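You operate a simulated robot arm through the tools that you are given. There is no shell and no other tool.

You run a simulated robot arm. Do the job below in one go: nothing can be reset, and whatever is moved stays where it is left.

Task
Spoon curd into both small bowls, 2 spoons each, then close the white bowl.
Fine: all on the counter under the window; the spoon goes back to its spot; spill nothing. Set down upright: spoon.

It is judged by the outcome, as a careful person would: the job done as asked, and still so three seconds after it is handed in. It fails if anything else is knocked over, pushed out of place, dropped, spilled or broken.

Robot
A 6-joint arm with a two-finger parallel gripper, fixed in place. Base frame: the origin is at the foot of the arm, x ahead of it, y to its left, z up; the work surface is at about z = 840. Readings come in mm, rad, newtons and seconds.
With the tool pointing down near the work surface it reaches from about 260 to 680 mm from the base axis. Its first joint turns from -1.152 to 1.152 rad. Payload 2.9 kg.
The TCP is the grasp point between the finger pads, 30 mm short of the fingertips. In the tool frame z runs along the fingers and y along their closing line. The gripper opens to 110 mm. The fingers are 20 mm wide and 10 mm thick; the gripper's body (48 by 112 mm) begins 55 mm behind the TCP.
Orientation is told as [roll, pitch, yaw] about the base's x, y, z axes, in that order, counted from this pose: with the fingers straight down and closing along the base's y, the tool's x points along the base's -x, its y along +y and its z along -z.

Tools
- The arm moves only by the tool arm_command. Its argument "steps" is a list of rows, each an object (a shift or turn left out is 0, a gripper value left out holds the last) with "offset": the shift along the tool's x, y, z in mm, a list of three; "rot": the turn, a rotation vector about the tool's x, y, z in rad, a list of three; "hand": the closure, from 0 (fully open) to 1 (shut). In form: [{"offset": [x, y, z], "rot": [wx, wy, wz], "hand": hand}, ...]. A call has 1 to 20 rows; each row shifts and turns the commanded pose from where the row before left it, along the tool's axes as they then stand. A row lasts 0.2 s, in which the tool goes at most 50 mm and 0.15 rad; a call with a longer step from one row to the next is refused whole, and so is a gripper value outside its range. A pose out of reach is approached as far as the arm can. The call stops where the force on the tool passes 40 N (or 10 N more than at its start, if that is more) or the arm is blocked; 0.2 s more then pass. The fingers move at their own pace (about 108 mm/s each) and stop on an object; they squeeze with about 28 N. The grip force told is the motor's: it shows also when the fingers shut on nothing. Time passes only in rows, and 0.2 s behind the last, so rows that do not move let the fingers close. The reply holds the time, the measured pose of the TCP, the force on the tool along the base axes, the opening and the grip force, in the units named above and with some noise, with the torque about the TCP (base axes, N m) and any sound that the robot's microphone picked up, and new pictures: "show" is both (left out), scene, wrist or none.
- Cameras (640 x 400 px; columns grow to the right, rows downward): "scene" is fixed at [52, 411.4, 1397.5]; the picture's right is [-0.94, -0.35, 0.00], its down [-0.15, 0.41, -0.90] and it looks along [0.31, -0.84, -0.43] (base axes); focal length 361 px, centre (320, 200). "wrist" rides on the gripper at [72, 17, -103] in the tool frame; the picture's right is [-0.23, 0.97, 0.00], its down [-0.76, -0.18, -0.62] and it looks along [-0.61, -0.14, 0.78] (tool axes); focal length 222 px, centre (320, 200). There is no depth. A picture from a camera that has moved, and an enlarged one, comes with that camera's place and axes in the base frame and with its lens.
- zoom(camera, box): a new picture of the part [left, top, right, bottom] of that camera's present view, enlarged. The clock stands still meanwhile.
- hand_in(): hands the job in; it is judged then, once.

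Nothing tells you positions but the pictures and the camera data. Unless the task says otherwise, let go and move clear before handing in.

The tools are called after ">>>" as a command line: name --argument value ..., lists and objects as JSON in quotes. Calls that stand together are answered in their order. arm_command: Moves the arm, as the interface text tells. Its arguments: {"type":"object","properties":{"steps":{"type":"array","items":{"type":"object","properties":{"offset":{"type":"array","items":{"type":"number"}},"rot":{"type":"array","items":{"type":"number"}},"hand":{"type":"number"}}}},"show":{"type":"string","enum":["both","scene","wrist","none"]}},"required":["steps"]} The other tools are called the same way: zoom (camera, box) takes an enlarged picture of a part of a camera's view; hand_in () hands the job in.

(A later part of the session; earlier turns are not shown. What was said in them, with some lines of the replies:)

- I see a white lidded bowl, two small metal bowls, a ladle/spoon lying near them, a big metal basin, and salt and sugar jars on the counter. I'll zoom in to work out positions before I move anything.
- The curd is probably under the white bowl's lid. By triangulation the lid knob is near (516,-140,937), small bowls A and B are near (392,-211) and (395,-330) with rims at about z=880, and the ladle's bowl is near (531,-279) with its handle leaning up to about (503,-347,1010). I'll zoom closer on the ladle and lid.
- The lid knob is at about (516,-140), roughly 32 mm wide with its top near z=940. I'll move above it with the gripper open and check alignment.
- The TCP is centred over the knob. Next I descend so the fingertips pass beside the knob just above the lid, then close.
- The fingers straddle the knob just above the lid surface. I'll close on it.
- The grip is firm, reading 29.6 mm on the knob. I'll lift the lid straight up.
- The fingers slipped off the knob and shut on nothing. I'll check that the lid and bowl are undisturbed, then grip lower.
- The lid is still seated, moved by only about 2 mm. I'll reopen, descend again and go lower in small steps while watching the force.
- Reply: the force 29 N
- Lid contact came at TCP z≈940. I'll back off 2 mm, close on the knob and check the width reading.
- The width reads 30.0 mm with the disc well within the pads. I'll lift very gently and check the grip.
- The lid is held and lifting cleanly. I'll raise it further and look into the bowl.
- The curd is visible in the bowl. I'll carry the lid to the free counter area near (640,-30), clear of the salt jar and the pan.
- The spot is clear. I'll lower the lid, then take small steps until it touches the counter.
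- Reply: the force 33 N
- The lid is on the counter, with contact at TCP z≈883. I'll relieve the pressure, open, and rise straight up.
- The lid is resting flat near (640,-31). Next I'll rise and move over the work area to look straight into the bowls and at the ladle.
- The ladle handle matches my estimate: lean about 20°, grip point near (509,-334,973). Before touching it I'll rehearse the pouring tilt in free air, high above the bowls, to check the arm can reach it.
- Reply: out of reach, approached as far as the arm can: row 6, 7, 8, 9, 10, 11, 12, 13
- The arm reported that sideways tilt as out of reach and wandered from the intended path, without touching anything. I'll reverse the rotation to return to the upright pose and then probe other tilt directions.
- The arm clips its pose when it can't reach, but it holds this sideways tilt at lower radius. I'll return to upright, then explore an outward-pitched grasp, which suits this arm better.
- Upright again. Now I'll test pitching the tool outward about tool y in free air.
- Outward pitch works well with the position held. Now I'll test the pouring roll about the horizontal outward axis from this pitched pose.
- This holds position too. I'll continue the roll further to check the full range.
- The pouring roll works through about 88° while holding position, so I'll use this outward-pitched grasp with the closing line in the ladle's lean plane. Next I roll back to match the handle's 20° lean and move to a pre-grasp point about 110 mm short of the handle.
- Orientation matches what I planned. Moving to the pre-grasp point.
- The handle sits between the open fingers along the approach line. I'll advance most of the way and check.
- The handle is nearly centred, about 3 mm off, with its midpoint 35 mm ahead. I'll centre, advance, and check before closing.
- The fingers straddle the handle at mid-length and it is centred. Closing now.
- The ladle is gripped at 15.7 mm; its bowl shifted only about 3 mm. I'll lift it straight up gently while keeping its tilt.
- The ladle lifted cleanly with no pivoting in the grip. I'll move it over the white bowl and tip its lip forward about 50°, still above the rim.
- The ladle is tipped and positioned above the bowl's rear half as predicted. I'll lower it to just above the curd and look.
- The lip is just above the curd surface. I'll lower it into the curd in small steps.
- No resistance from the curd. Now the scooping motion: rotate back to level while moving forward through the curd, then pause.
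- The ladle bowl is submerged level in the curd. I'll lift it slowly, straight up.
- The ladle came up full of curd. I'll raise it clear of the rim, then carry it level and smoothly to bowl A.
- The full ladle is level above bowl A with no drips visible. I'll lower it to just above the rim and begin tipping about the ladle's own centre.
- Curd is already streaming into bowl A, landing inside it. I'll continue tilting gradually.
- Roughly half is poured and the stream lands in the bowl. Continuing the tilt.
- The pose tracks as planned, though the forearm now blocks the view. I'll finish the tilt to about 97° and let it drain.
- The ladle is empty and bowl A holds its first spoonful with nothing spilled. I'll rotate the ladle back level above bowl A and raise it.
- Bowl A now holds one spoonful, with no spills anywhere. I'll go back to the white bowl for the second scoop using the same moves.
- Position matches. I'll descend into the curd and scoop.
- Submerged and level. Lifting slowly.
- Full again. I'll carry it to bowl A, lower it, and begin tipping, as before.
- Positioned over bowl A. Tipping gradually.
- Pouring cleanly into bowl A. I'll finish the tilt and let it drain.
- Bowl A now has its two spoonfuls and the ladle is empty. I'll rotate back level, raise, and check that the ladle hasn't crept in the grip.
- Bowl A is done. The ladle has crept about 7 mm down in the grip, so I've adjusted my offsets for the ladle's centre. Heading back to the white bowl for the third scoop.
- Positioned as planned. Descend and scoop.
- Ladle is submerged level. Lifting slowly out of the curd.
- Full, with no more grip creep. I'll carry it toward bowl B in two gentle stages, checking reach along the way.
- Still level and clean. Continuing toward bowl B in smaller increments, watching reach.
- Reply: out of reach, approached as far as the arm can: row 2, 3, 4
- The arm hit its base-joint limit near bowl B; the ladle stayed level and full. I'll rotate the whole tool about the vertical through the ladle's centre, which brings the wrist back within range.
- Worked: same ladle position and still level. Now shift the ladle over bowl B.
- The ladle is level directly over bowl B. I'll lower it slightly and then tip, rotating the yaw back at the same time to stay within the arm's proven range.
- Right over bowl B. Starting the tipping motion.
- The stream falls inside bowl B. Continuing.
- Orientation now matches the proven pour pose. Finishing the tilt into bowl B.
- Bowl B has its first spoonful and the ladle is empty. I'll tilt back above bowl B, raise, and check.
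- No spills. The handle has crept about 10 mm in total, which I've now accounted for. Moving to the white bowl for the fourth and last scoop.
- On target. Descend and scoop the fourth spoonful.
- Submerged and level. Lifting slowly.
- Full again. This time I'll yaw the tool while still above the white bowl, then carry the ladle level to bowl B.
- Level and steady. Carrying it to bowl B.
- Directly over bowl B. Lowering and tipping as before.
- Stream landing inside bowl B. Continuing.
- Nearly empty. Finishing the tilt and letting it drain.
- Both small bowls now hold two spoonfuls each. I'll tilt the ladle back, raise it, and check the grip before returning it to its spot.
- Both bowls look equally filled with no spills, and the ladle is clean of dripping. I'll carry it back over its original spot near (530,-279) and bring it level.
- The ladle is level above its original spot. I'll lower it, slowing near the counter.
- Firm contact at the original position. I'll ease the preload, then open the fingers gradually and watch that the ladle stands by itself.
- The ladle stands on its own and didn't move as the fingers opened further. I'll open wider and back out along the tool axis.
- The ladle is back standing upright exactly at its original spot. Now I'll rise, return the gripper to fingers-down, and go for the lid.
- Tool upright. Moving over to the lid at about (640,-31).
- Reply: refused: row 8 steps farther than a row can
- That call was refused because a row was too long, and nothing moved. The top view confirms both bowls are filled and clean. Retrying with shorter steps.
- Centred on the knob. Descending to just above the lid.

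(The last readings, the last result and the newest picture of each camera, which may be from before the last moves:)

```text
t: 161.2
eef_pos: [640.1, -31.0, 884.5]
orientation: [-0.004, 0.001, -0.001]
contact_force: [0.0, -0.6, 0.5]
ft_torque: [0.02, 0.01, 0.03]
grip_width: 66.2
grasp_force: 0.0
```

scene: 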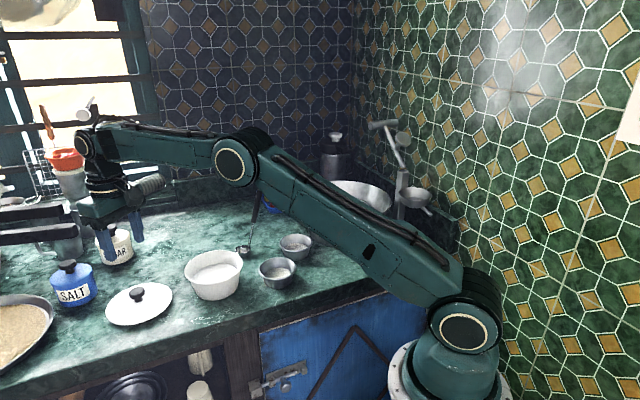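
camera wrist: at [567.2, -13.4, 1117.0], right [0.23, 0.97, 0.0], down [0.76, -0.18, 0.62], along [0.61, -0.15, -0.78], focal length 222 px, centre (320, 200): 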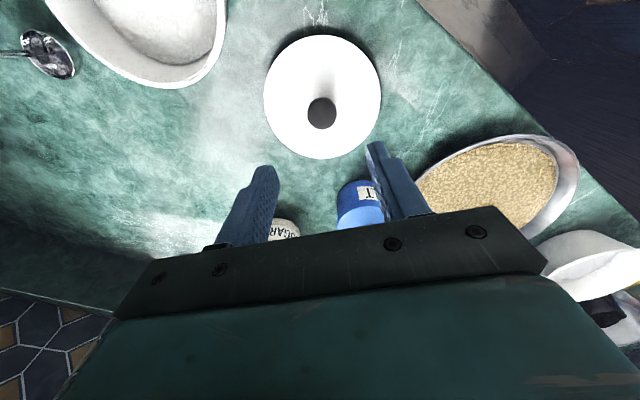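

>>> arm_command --steps '[{"hand": 0.6}, {"hand": 0.75}, {"hand": 1}, {"hand": 1}, {"hand": 1}, {"hand": 1}]' --show "none"

>>> arm_command --steps '[{"offset": [0, 0, -1]}, {"offset": [0, 0, -1]}, {"offset": [0, 0, -1]}, {"offset": [0, 0, -1]}, {"offset": [0, 0, -1]}, {"offset": [0, 0, -1]}, {}]' --show "none"

>>> zoom --camera "scene" --box '[90, 230, 190, 330]'

```text
t: 162.6
eef_pos: [640.0, -30.6, 885.6]
orientation: [-0.004, 0.001, -0.002]
contact_force: [0.5, 0.2, 2.0]
ft_torque: [0.06, 0.02, 0.0]
grip_width: 29.8
grasp_force: 28.5
```

```text
t: 164.2
eef_pos: [640.5, -31.2, 890.7]
orientation: [-0.003, 0.001, -0.001]
contact_force: [0.5, 0.3, -1.4]
ft_torque: [0.03, -0.03, -0.02]
grip_width: 29.9
grasp_force: 27.8
```

```text
4.00 times, centred on (140, 280) of scene
camera zoom: at [52.0, 411.4, 1397.5], right [-0.94, -0.35, 0.0], down [-0.15, 0.41, -0.9], along [0.31, -0.84, -0.43], focal length 1444 px, centre (1040, -120)
```

zoom: 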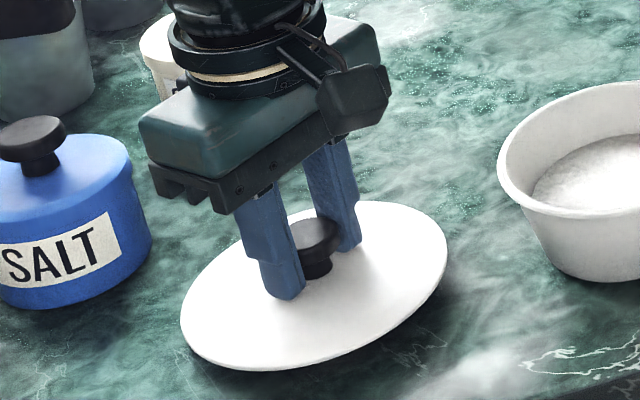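

The lid is held securely. Lifting it and checking the white bowl's position before placing.

>>> arm_command --steps '[{"offset": [0, 0, -4]}, {"offset": [0, 0, -6]}, {"offset": [0, 0, -10]}, {"offset": [0, 0, -15]}, {"offset": [0, 0, -20]}, {"offset": [0, 0, -20]}, {"offset": [0, 0, -20]}, {"offset": [0, 0, -15]}, {}]' --show "both"

>>> zoom --camera "scene" --box '[175, 235, 305, 310]'

>>> zoom --camera "wrist" --box '[0, 0, 440, 230]'

```text
t: 166.2
eef_pos: [641.9, -31.8, 1001.1]
orientation: [-0.003, 0.001, -0.002]
contact_force: [0.0, 0.3, -0.1]
ft_torque: [0.0, 0.0, 0.0]
grip_width: 29.8
grasp_force: 28.2
camera wrist: at [567.8, -12.9, 1105.1], right [0.23, 0.97, 0.0], down [0.76, -0.18, 0.62], along [0.61, -0.15, -0.78], focal length 222 px, centre (320, 200)
```

scene: 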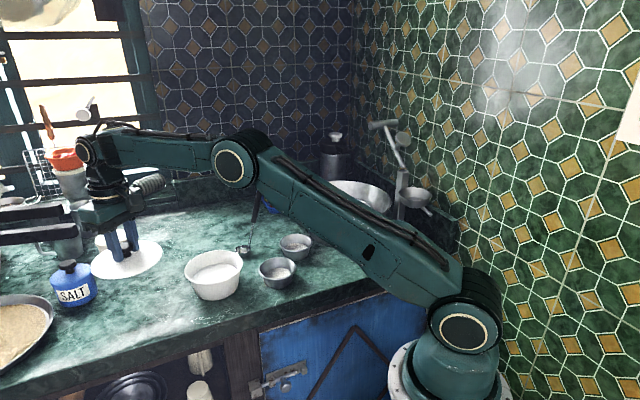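
wrist: 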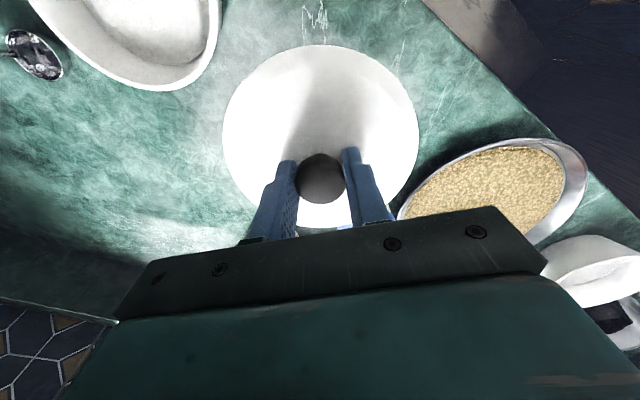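

```text
4.92 times, centred on (240, 272) of scene
camera zoom: at [52.0, 411.4, 1397.5], right [-0.94, -0.35, 0.0], down [-0.15, 0.41, -0.9], along [0.31, -0.84, -0.43], focal length 1777 px, centre (714, -157)
```

zoom: 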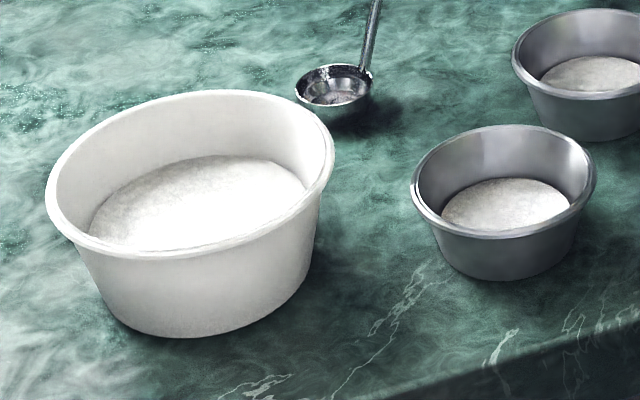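

```text
1.45 times, centred on (220, 115) of wrist
camera zoom: at [567.8, -12.9, 1105.1], right [0.23, 0.97, 0.0], down [0.76, -0.18, 0.62], along [0.61, -0.15, -0.78], focal length 323 px, centre (466, 324)
```

zoom: 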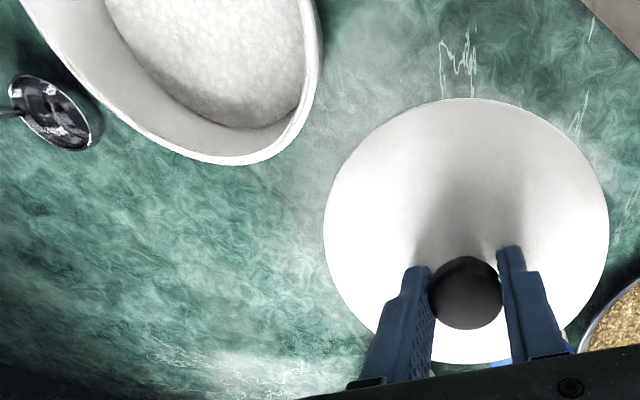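

The white bowl hasn't moved. I'll carry the lid back over it, to the same grip pose that lifted it off.

>>> arm_command --steps '[{"offset": [10, -9, 0]}, {"offset": [19, -17, 0]}, {"offset": [21, -18.5, 0]}, {"offset": [21, -18.5, 0]}, {"offset": [21, -18.5, 0]}, {"offset": [19, -17, 0]}, {"offset": [13.2, -11.4, 0]}, {}, {}]' --show "both"

>>> zoom --camera "scene" --box '[165, 215, 285, 310]'

>>> zoom --camera "wrist" --box '[190, 20, 450, 240]'

```text
t: 168.2
eef_pos: [516.2, -140.5, 1001.9]
orientation: [-0.004, 0.002, -0.001]
contact_force: [0.4, 0.3, -0.5]
ft_torque: [0.02, 0.0, -0.01]
grip_width: 30.1
grasp_force: 28.1
camera wrist: at [442.9, -122.7, 1104.7], right [0.23, 0.97, 0.0], down [0.76, -0.18, 0.62], along [0.61, -0.15, -0.78], focal length 222 px, centre (320, 200)
```

scene: 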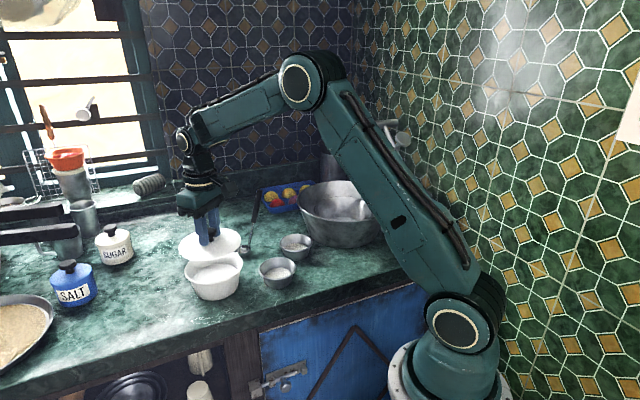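
wrist: 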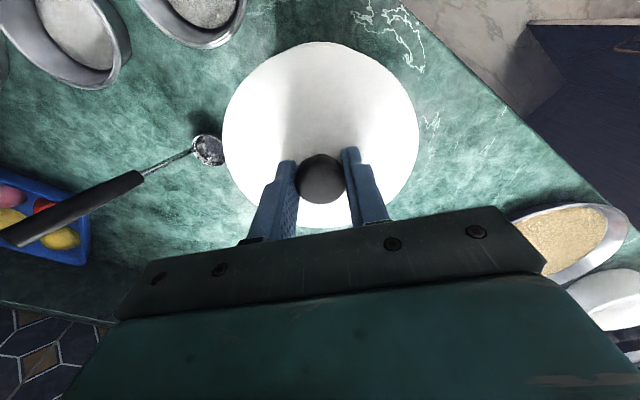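

```text
4.21 times, centred on (225, 262) of scene
camera zoom: at [52.0, 411.4, 1397.5], right [-0.94, -0.35, 0.0], down [-0.15, 0.41, -0.9], along [0.31, -0.84, -0.43], focal length 1520 px, centre (720, -63)
```

zoom: 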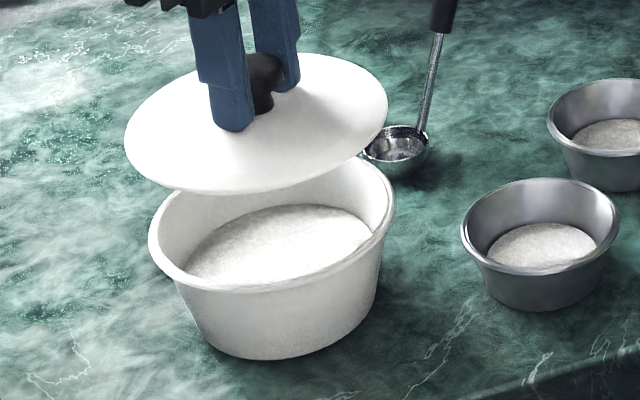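

```text
1.82 times, centred on (320, 130) of wrist
camera zoom: at [442.9, -122.7, 1104.7], right [0.23, 0.97, 0.0], down [0.76, -0.18, 0.62], along [0.61, -0.15, -0.78], focal length 404 px, centre (320, 327)
```

zoom: 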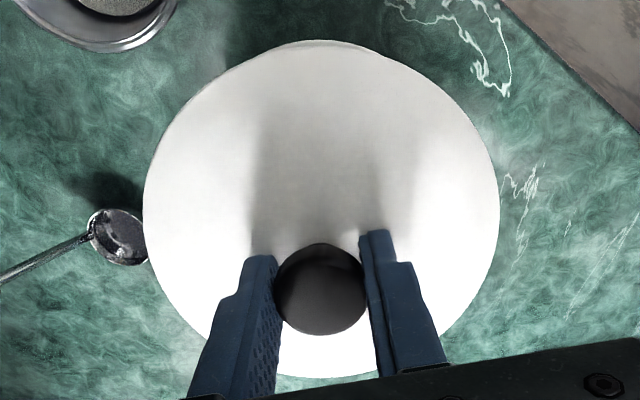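

Aligned the same as when it was lifted off. Lowering toward the rim.

>>> arm_command --steps '[{"offset": [0, 0, 10]}, {"offset": [0, 0, 15]}, {"offset": [0, 0, 15]}, {"offset": [0, 0, 9]}, {"offset": [0, 0, 4]}, {}, {}]' --show "none"

>>> zoom --camera "scene" --box '[165, 215, 285, 310]'

>>> zoom --camera "wrist" --box '[190, 20, 450, 240]'

```text
t: 169.8
eef_pos: [517.3, -139.6, 948.1]
orientation: [-0.004, 0.001, -0.002]
contact_force: [-1.4, -0.1, 0.3]
ft_torque: [0.0, 0.04, -0.01]
grip_width: 29.7
grasp_force: 28.4
```

```text
4.21 times, centred on (225, 262) of scene
camera zoom: at [52.0, 411.4, 1397.5], right [-0.94, -0.35, 0.0], down [-0.15, 0.41, -0.9], along [0.31, -0.84, -0.43], focal length 1520 px, centre (720, -63)
```

zoom: 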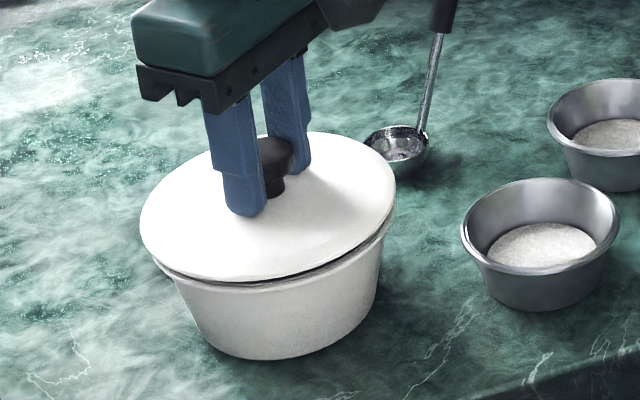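

```text
1.82 times, centred on (320, 130) of wrist
camera zoom: at [443.2, -122.1, 1052.1], right [0.23, 0.97, 0.0], down [0.76, -0.18, 0.62], along [0.61, -0.15, -0.78], focal length 404 px, centre (320, 327)
```

zoom: 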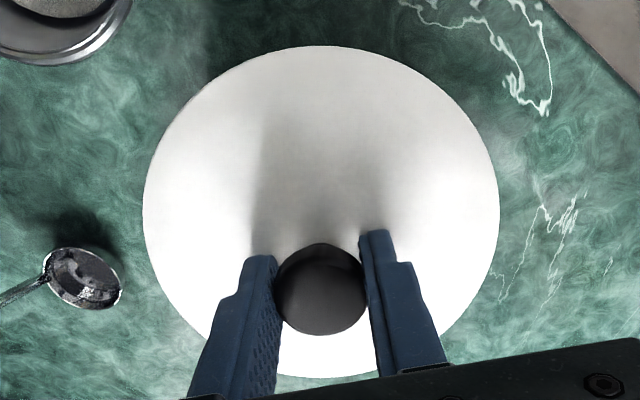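

The lid is about 2 mm off toward the left in this view. I'll correct that and lower onto the rim with force checks.

>>> arm_command --steps '[{"offset": [2.2, -0.8, 0]}, {}, {"offset": [0, 0, 1.5]}, {"offset": [0, 0, 1.5]}, {}, {}]' --show "none"

>>> zoom --camera "scene" --box '[165, 215, 285, 310]'

```text
t: 171.2
eef_pos: [514.2, -141.6, 945.1]
orientation: [-0.004, 0.002, 0.0]
contact_force: [0.1, 1.1, -0.5]
ft_torque: [0.01, 0.0, 0.03]
grip_width: 30.1
grasp_force: 27.8
```

```text
4.21 times, centred on (225, 262) of scene
camera zoom: at [52.0, 411.4, 1397.5], right [-0.94, -0.35, 0.0], down [-0.15, 0.41, -0.9], along [0.31, -0.84, -0.43], focal length 1520 px, centre (720, -63)
```

zoom: 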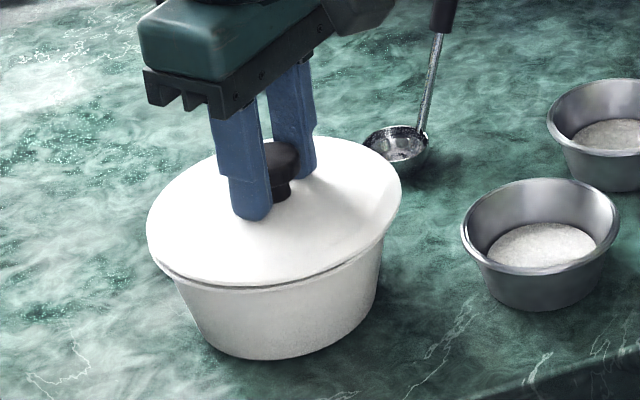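

>>> arm_command --steps '[{"offset": [-0.7, 0, 1]}, {"offset": [0, 0, 1]}, {}, {}]' --show "none"

>>> arm_command --steps '[{"offset": [0, 0, 1]}, {}, {}]' --show "none"

>>> zoom --camera "scene" --box '[165, 215, 285, 310]'

```text
t: 172.2
eef_pos: [514.7, -140.9, 943.9]
orientation: [-0.003, 0.001, -0.002]
contact_force: [-0.8, -0.2, -1.2]
ft_torque: [0.02, 0.01, 0.0]
grip_width: 29.6
grasp_force: 27.9
```

```text
t: 173.0
eef_pos: [515.2, -140.5, 942.5]
orientation: [-0.004, 0.003, -0.002]
contact_force: [-0.1, -0.1, -0.3]
ft_torque: [0.02, -0.01, 0.03]
grip_width: 29.9
grasp_force: 28.2
```

```text
4.21 times, centred on (225, 262) of scene
camera zoom: at [52.0, 411.4, 1397.5], right [-0.94, -0.35, 0.0], down [-0.15, 0.41, -0.9], along [0.31, -0.84, -0.43], focal length 1520 px, centre (720, -63)
```

zoom: 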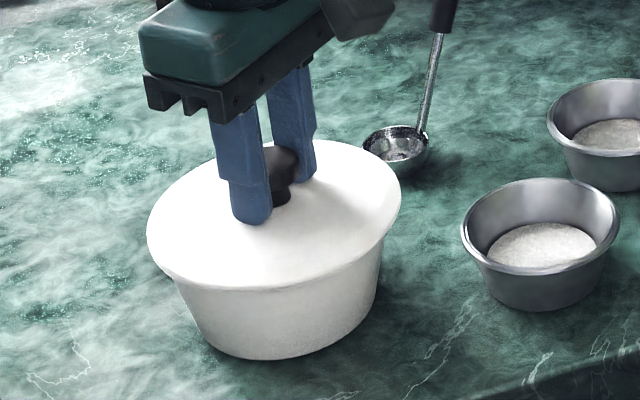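

>>> arm_command --steps '[{"offset": [0, 0, 0.8]}, {}, {}]' --show "none"

>>> arm_command --steps '[{"offset": [0, 0, 0.6]}, {}, {}]' --show "none"

```text
t: 173.8
eef_pos: [514.9, -140.6, 941.8]
orientation: [-0.003, 0.003, 0.0]
contact_force: [-0.1, 0.5, -0.4]
ft_torque: [0.04, 0.01, -0.02]
grip_width: 29.9
grasp_force: 28.1
```

```text
t: 174.6
eef_pos: [515.1, -141.5, 942.3]
orientation: [-0.004, -0.001, -0.002]
contact_force: [-1.8, 0.2, 6.6]
ft_torque: [0.11, 0.12, 0.02]
grip_width: 29.6
grasp_force: 27.8
```

The lid is seated on the rim (6.6 N contact). Easing off, releasing the knob, and rising straight up.

>>> arm_command --steps '[{"offset": [0, 0, -0.5]}, {}, {"hand": 0.7}, {"hand": 0.6}, {"hand": 0.45}, {}, {"offset": [0, 0, -5]}, {"offset": [0, 0, -15]}, {"offset": [0, 0, -30]}, {"offset": [0, 0, -45]}, {"offset": [0, 0, -45]}, {}]' --show "both"

>>> zoom --camera "scene" --box '[175, 235, 305, 310]'

>>> zoom --camera "wrist" --box '[190, 20, 450, 240]'

```text
t: 177.2
eef_pos: [514.5, -140.9, 1083.7]
orientation: [-0.002, 0.003, -0.002]
contact_force: [0.1, 0.0, 0.0]
ft_torque: [0.0, 0.01, 0.0]
grip_width: 60.7
grasp_force: 0.0
camera wrist: at [440.7, -122.0, 1186.8], right [0.23, 0.97, 0.0], down [0.76, -0.18, 0.62], along [0.61, -0.15, -0.78], focal length 222 px, centre (320, 200)
```

scene: 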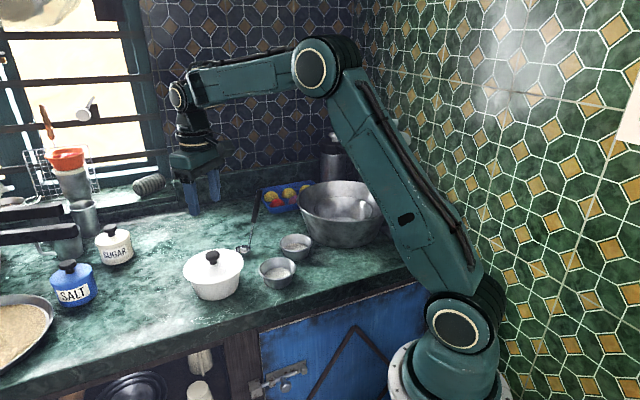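
wrist: 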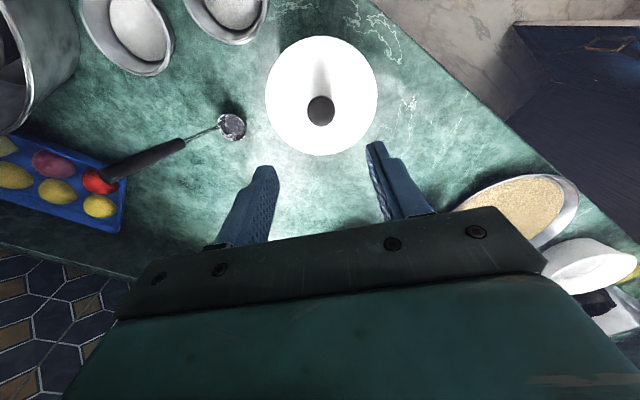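

```text
4.92 times, centred on (240, 272) of scene
camera zoom: at [52.0, 411.4, 1397.5], right [-0.94, -0.35, 0.0], down [-0.15, 0.41, -0.9], along [0.31, -0.84, -0.43], focal length 1777 px, centre (714, -157)
```

zoom: 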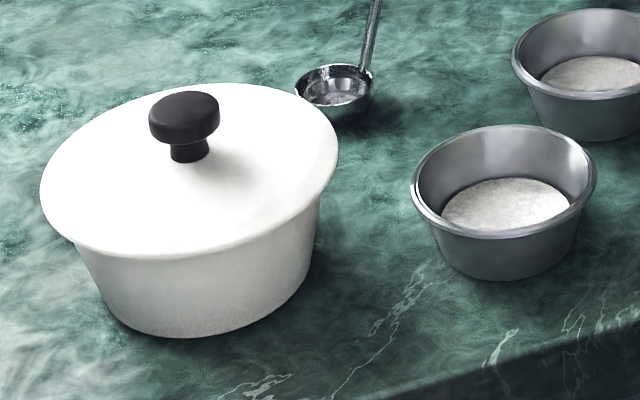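

```text
1.82 times, centred on (320, 130) of wrist
camera zoom: at [440.7, -122.0, 1186.8], right [0.23, 0.97, 0.0], down [0.76, -0.18, 0.62], along [0.61, -0.15, -0.78], focal length 404 px, centre (320, 327)
```

zoom: 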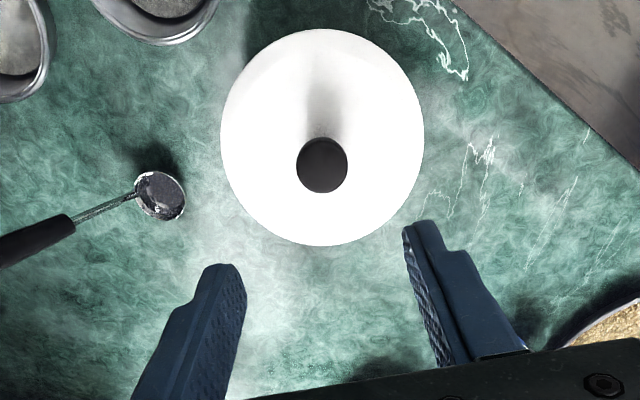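

The lid is on. I'll look closely at how it sits on the rim, and check the whole counter for spills.

>>> zoom --camera "scene" --box '[178, 243, 250, 303]'

>>> zoom --camera "scene" --box '[160, 160, 340, 310]'

>>> zoom --camera "wrist" --box '[60, 0, 300, 160]'

```text
6.67 times, centred on (214, 273) of scene
camera zoom: at [52.0, 411.4, 1397.5], right [-0.94, -0.35, 0.0], down [-0.15, 0.41, -0.9], along [0.31, -0.84, -0.43], focal length 2407 px, centre (1027, -287)
```

zoom: 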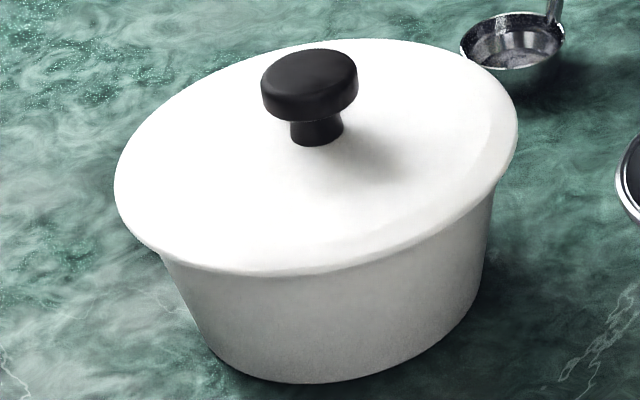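

```text
2.67 times, centred on (250, 235) of scene
camera zoom: at [52.0, 411.4, 1397.5], right [-0.94, -0.35, 0.0], down [-0.15, 0.41, -0.9], along [0.31, -0.84, -0.43], focal length 963 px, centre (507, 107)
```

zoom: 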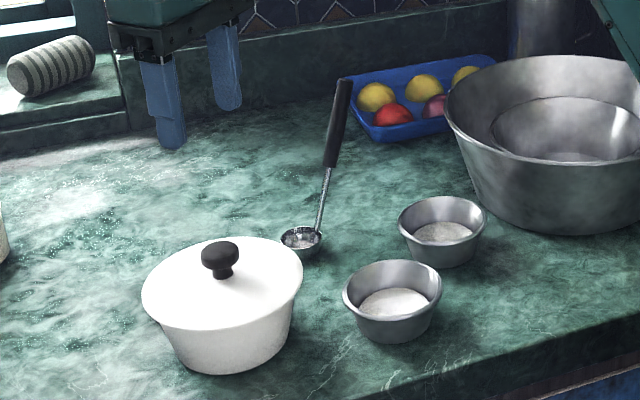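

```text
2.50 times, centred on (180, 80) of wrist
camera zoom: at [440.7, -122.0, 1186.8], right [0.23, 0.97, 0.0], down [0.76, -0.18, 0.62], along [0.61, -0.15, -0.78], focal length 555 px, centre (670, 500)
```

zoom: 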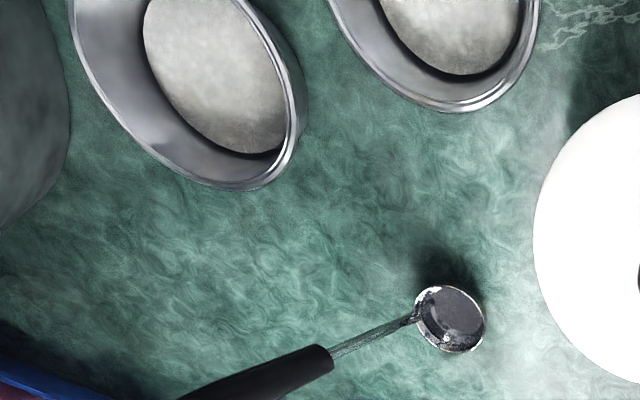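

Everything matches the starting layout: lid seated, both small bowls filled, ladle standing in its place, counter clean. I'll retreat the arm to its home pose and take a last look.

>>> arm_command --steps '[{"offset": [0, 0, -30]}, {"offset": [23, 8, -30]}, {"offset": [23, 8, -30]}, {"offset": [23, 8, -30]}, {"offset": [23, 8, -30]}, {"offset": [23, 8, -30]}, {"offset": [23, 8, 0]}, {}, {}, {}]' --show "both"

>>> zoom --camera "scene" --box '[160, 160, 340, 310]'

>>> zoom --camera "wrist" --box '[170, 60, 370, 210]'

>>> zoom --camera "scene" --box '[175, 235, 305, 310]'

```text
t: 179.4
eef_pos: [377.0, -92.3, 1262.1]
orientation: [-0.003, 0.001, -0.001]
contact_force: [0.3, -0.4, 0.2]
ft_torque: [0.02, 0.0, 0.0]
grip_width: 60.6
grasp_force: 0.1
camera wrist: at [303.5, -73.5, 1365.6], right [0.23, 0.97, 0.0], down [0.76, -0.18, 0.62], along [0.61, -0.15, -0.78], focal length 222 px, centre (320, 200)
```

scene: 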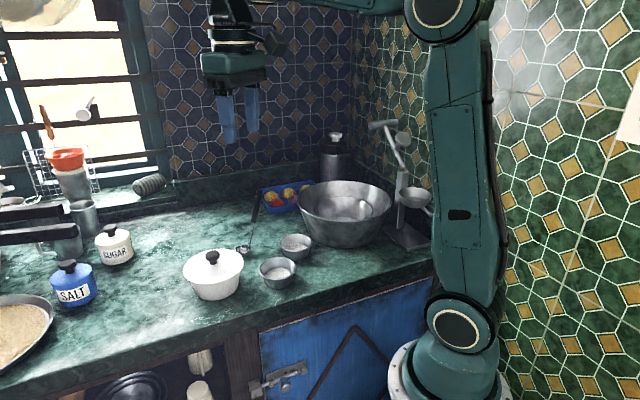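
wrist: 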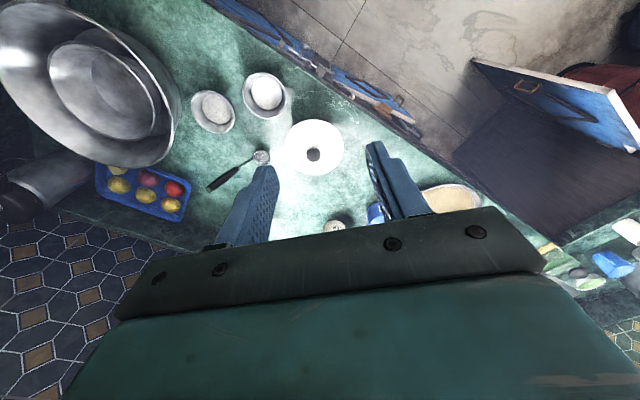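

```text
2.67 times, centred on (250, 235) of scene
camera zoom: at [52.0, 411.4, 1397.5], right [-0.94, -0.35, 0.0], down [-0.15, 0.41, -0.9], along [0.31, -0.84, -0.43], focal length 963 px, centre (507, 107)
```

zoom: 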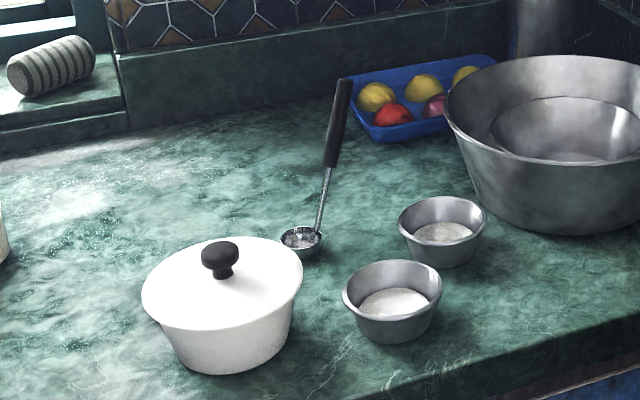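

```text
2.67 times, centred on (270, 135) of wrist
camera zoom: at [303.5, -73.5, 1365.6], right [0.23, 0.97, 0.0], down [0.76, -0.18, 0.62], along [0.61, -0.15, -0.78], focal length 592 px, centre (453, 373)
```

zoom: 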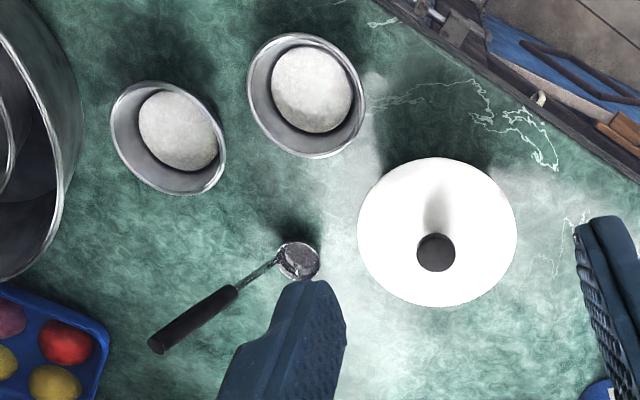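

```text
4.92 times, centred on (240, 272) of scene
camera zoom: at [52.0, 411.4, 1397.5], right [-0.94, -0.35, 0.0], down [-0.15, 0.41, -0.9], along [0.31, -0.84, -0.43], focal length 1777 px, centre (714, -157)
```

zoom: 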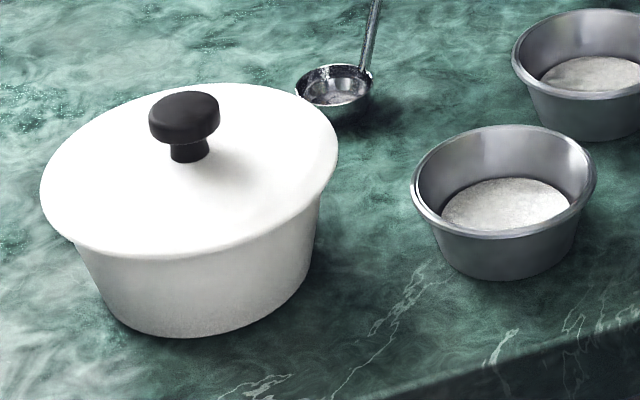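

Both small bowls hold two spoonfuls of curd each, and the white bowl is closed. The ladle stands upright in its original spot, nothing is spilled or moved, and the arm is clear, so I'm handing in.

>>> hand_in

```text
The job is handed in.
```

I spooned two ladles of curd into each small bowl, closed the white bowl with its lid, and handed the job in. I don't have the judging result.

- **Ladle:** it stands upright back at its original spot, within a couple of millimetres.
- **Lid:** my first grip on the knob slipped off and moved the seated lid by about 2 mm. The second grip held, and the lid is back on the bowl within about 2 mm of where it started.
- **Spills:** I saw none on the counter in the final pictures, and the other items I could see are where they started.

The arm is back near its starting position, clear of everything.
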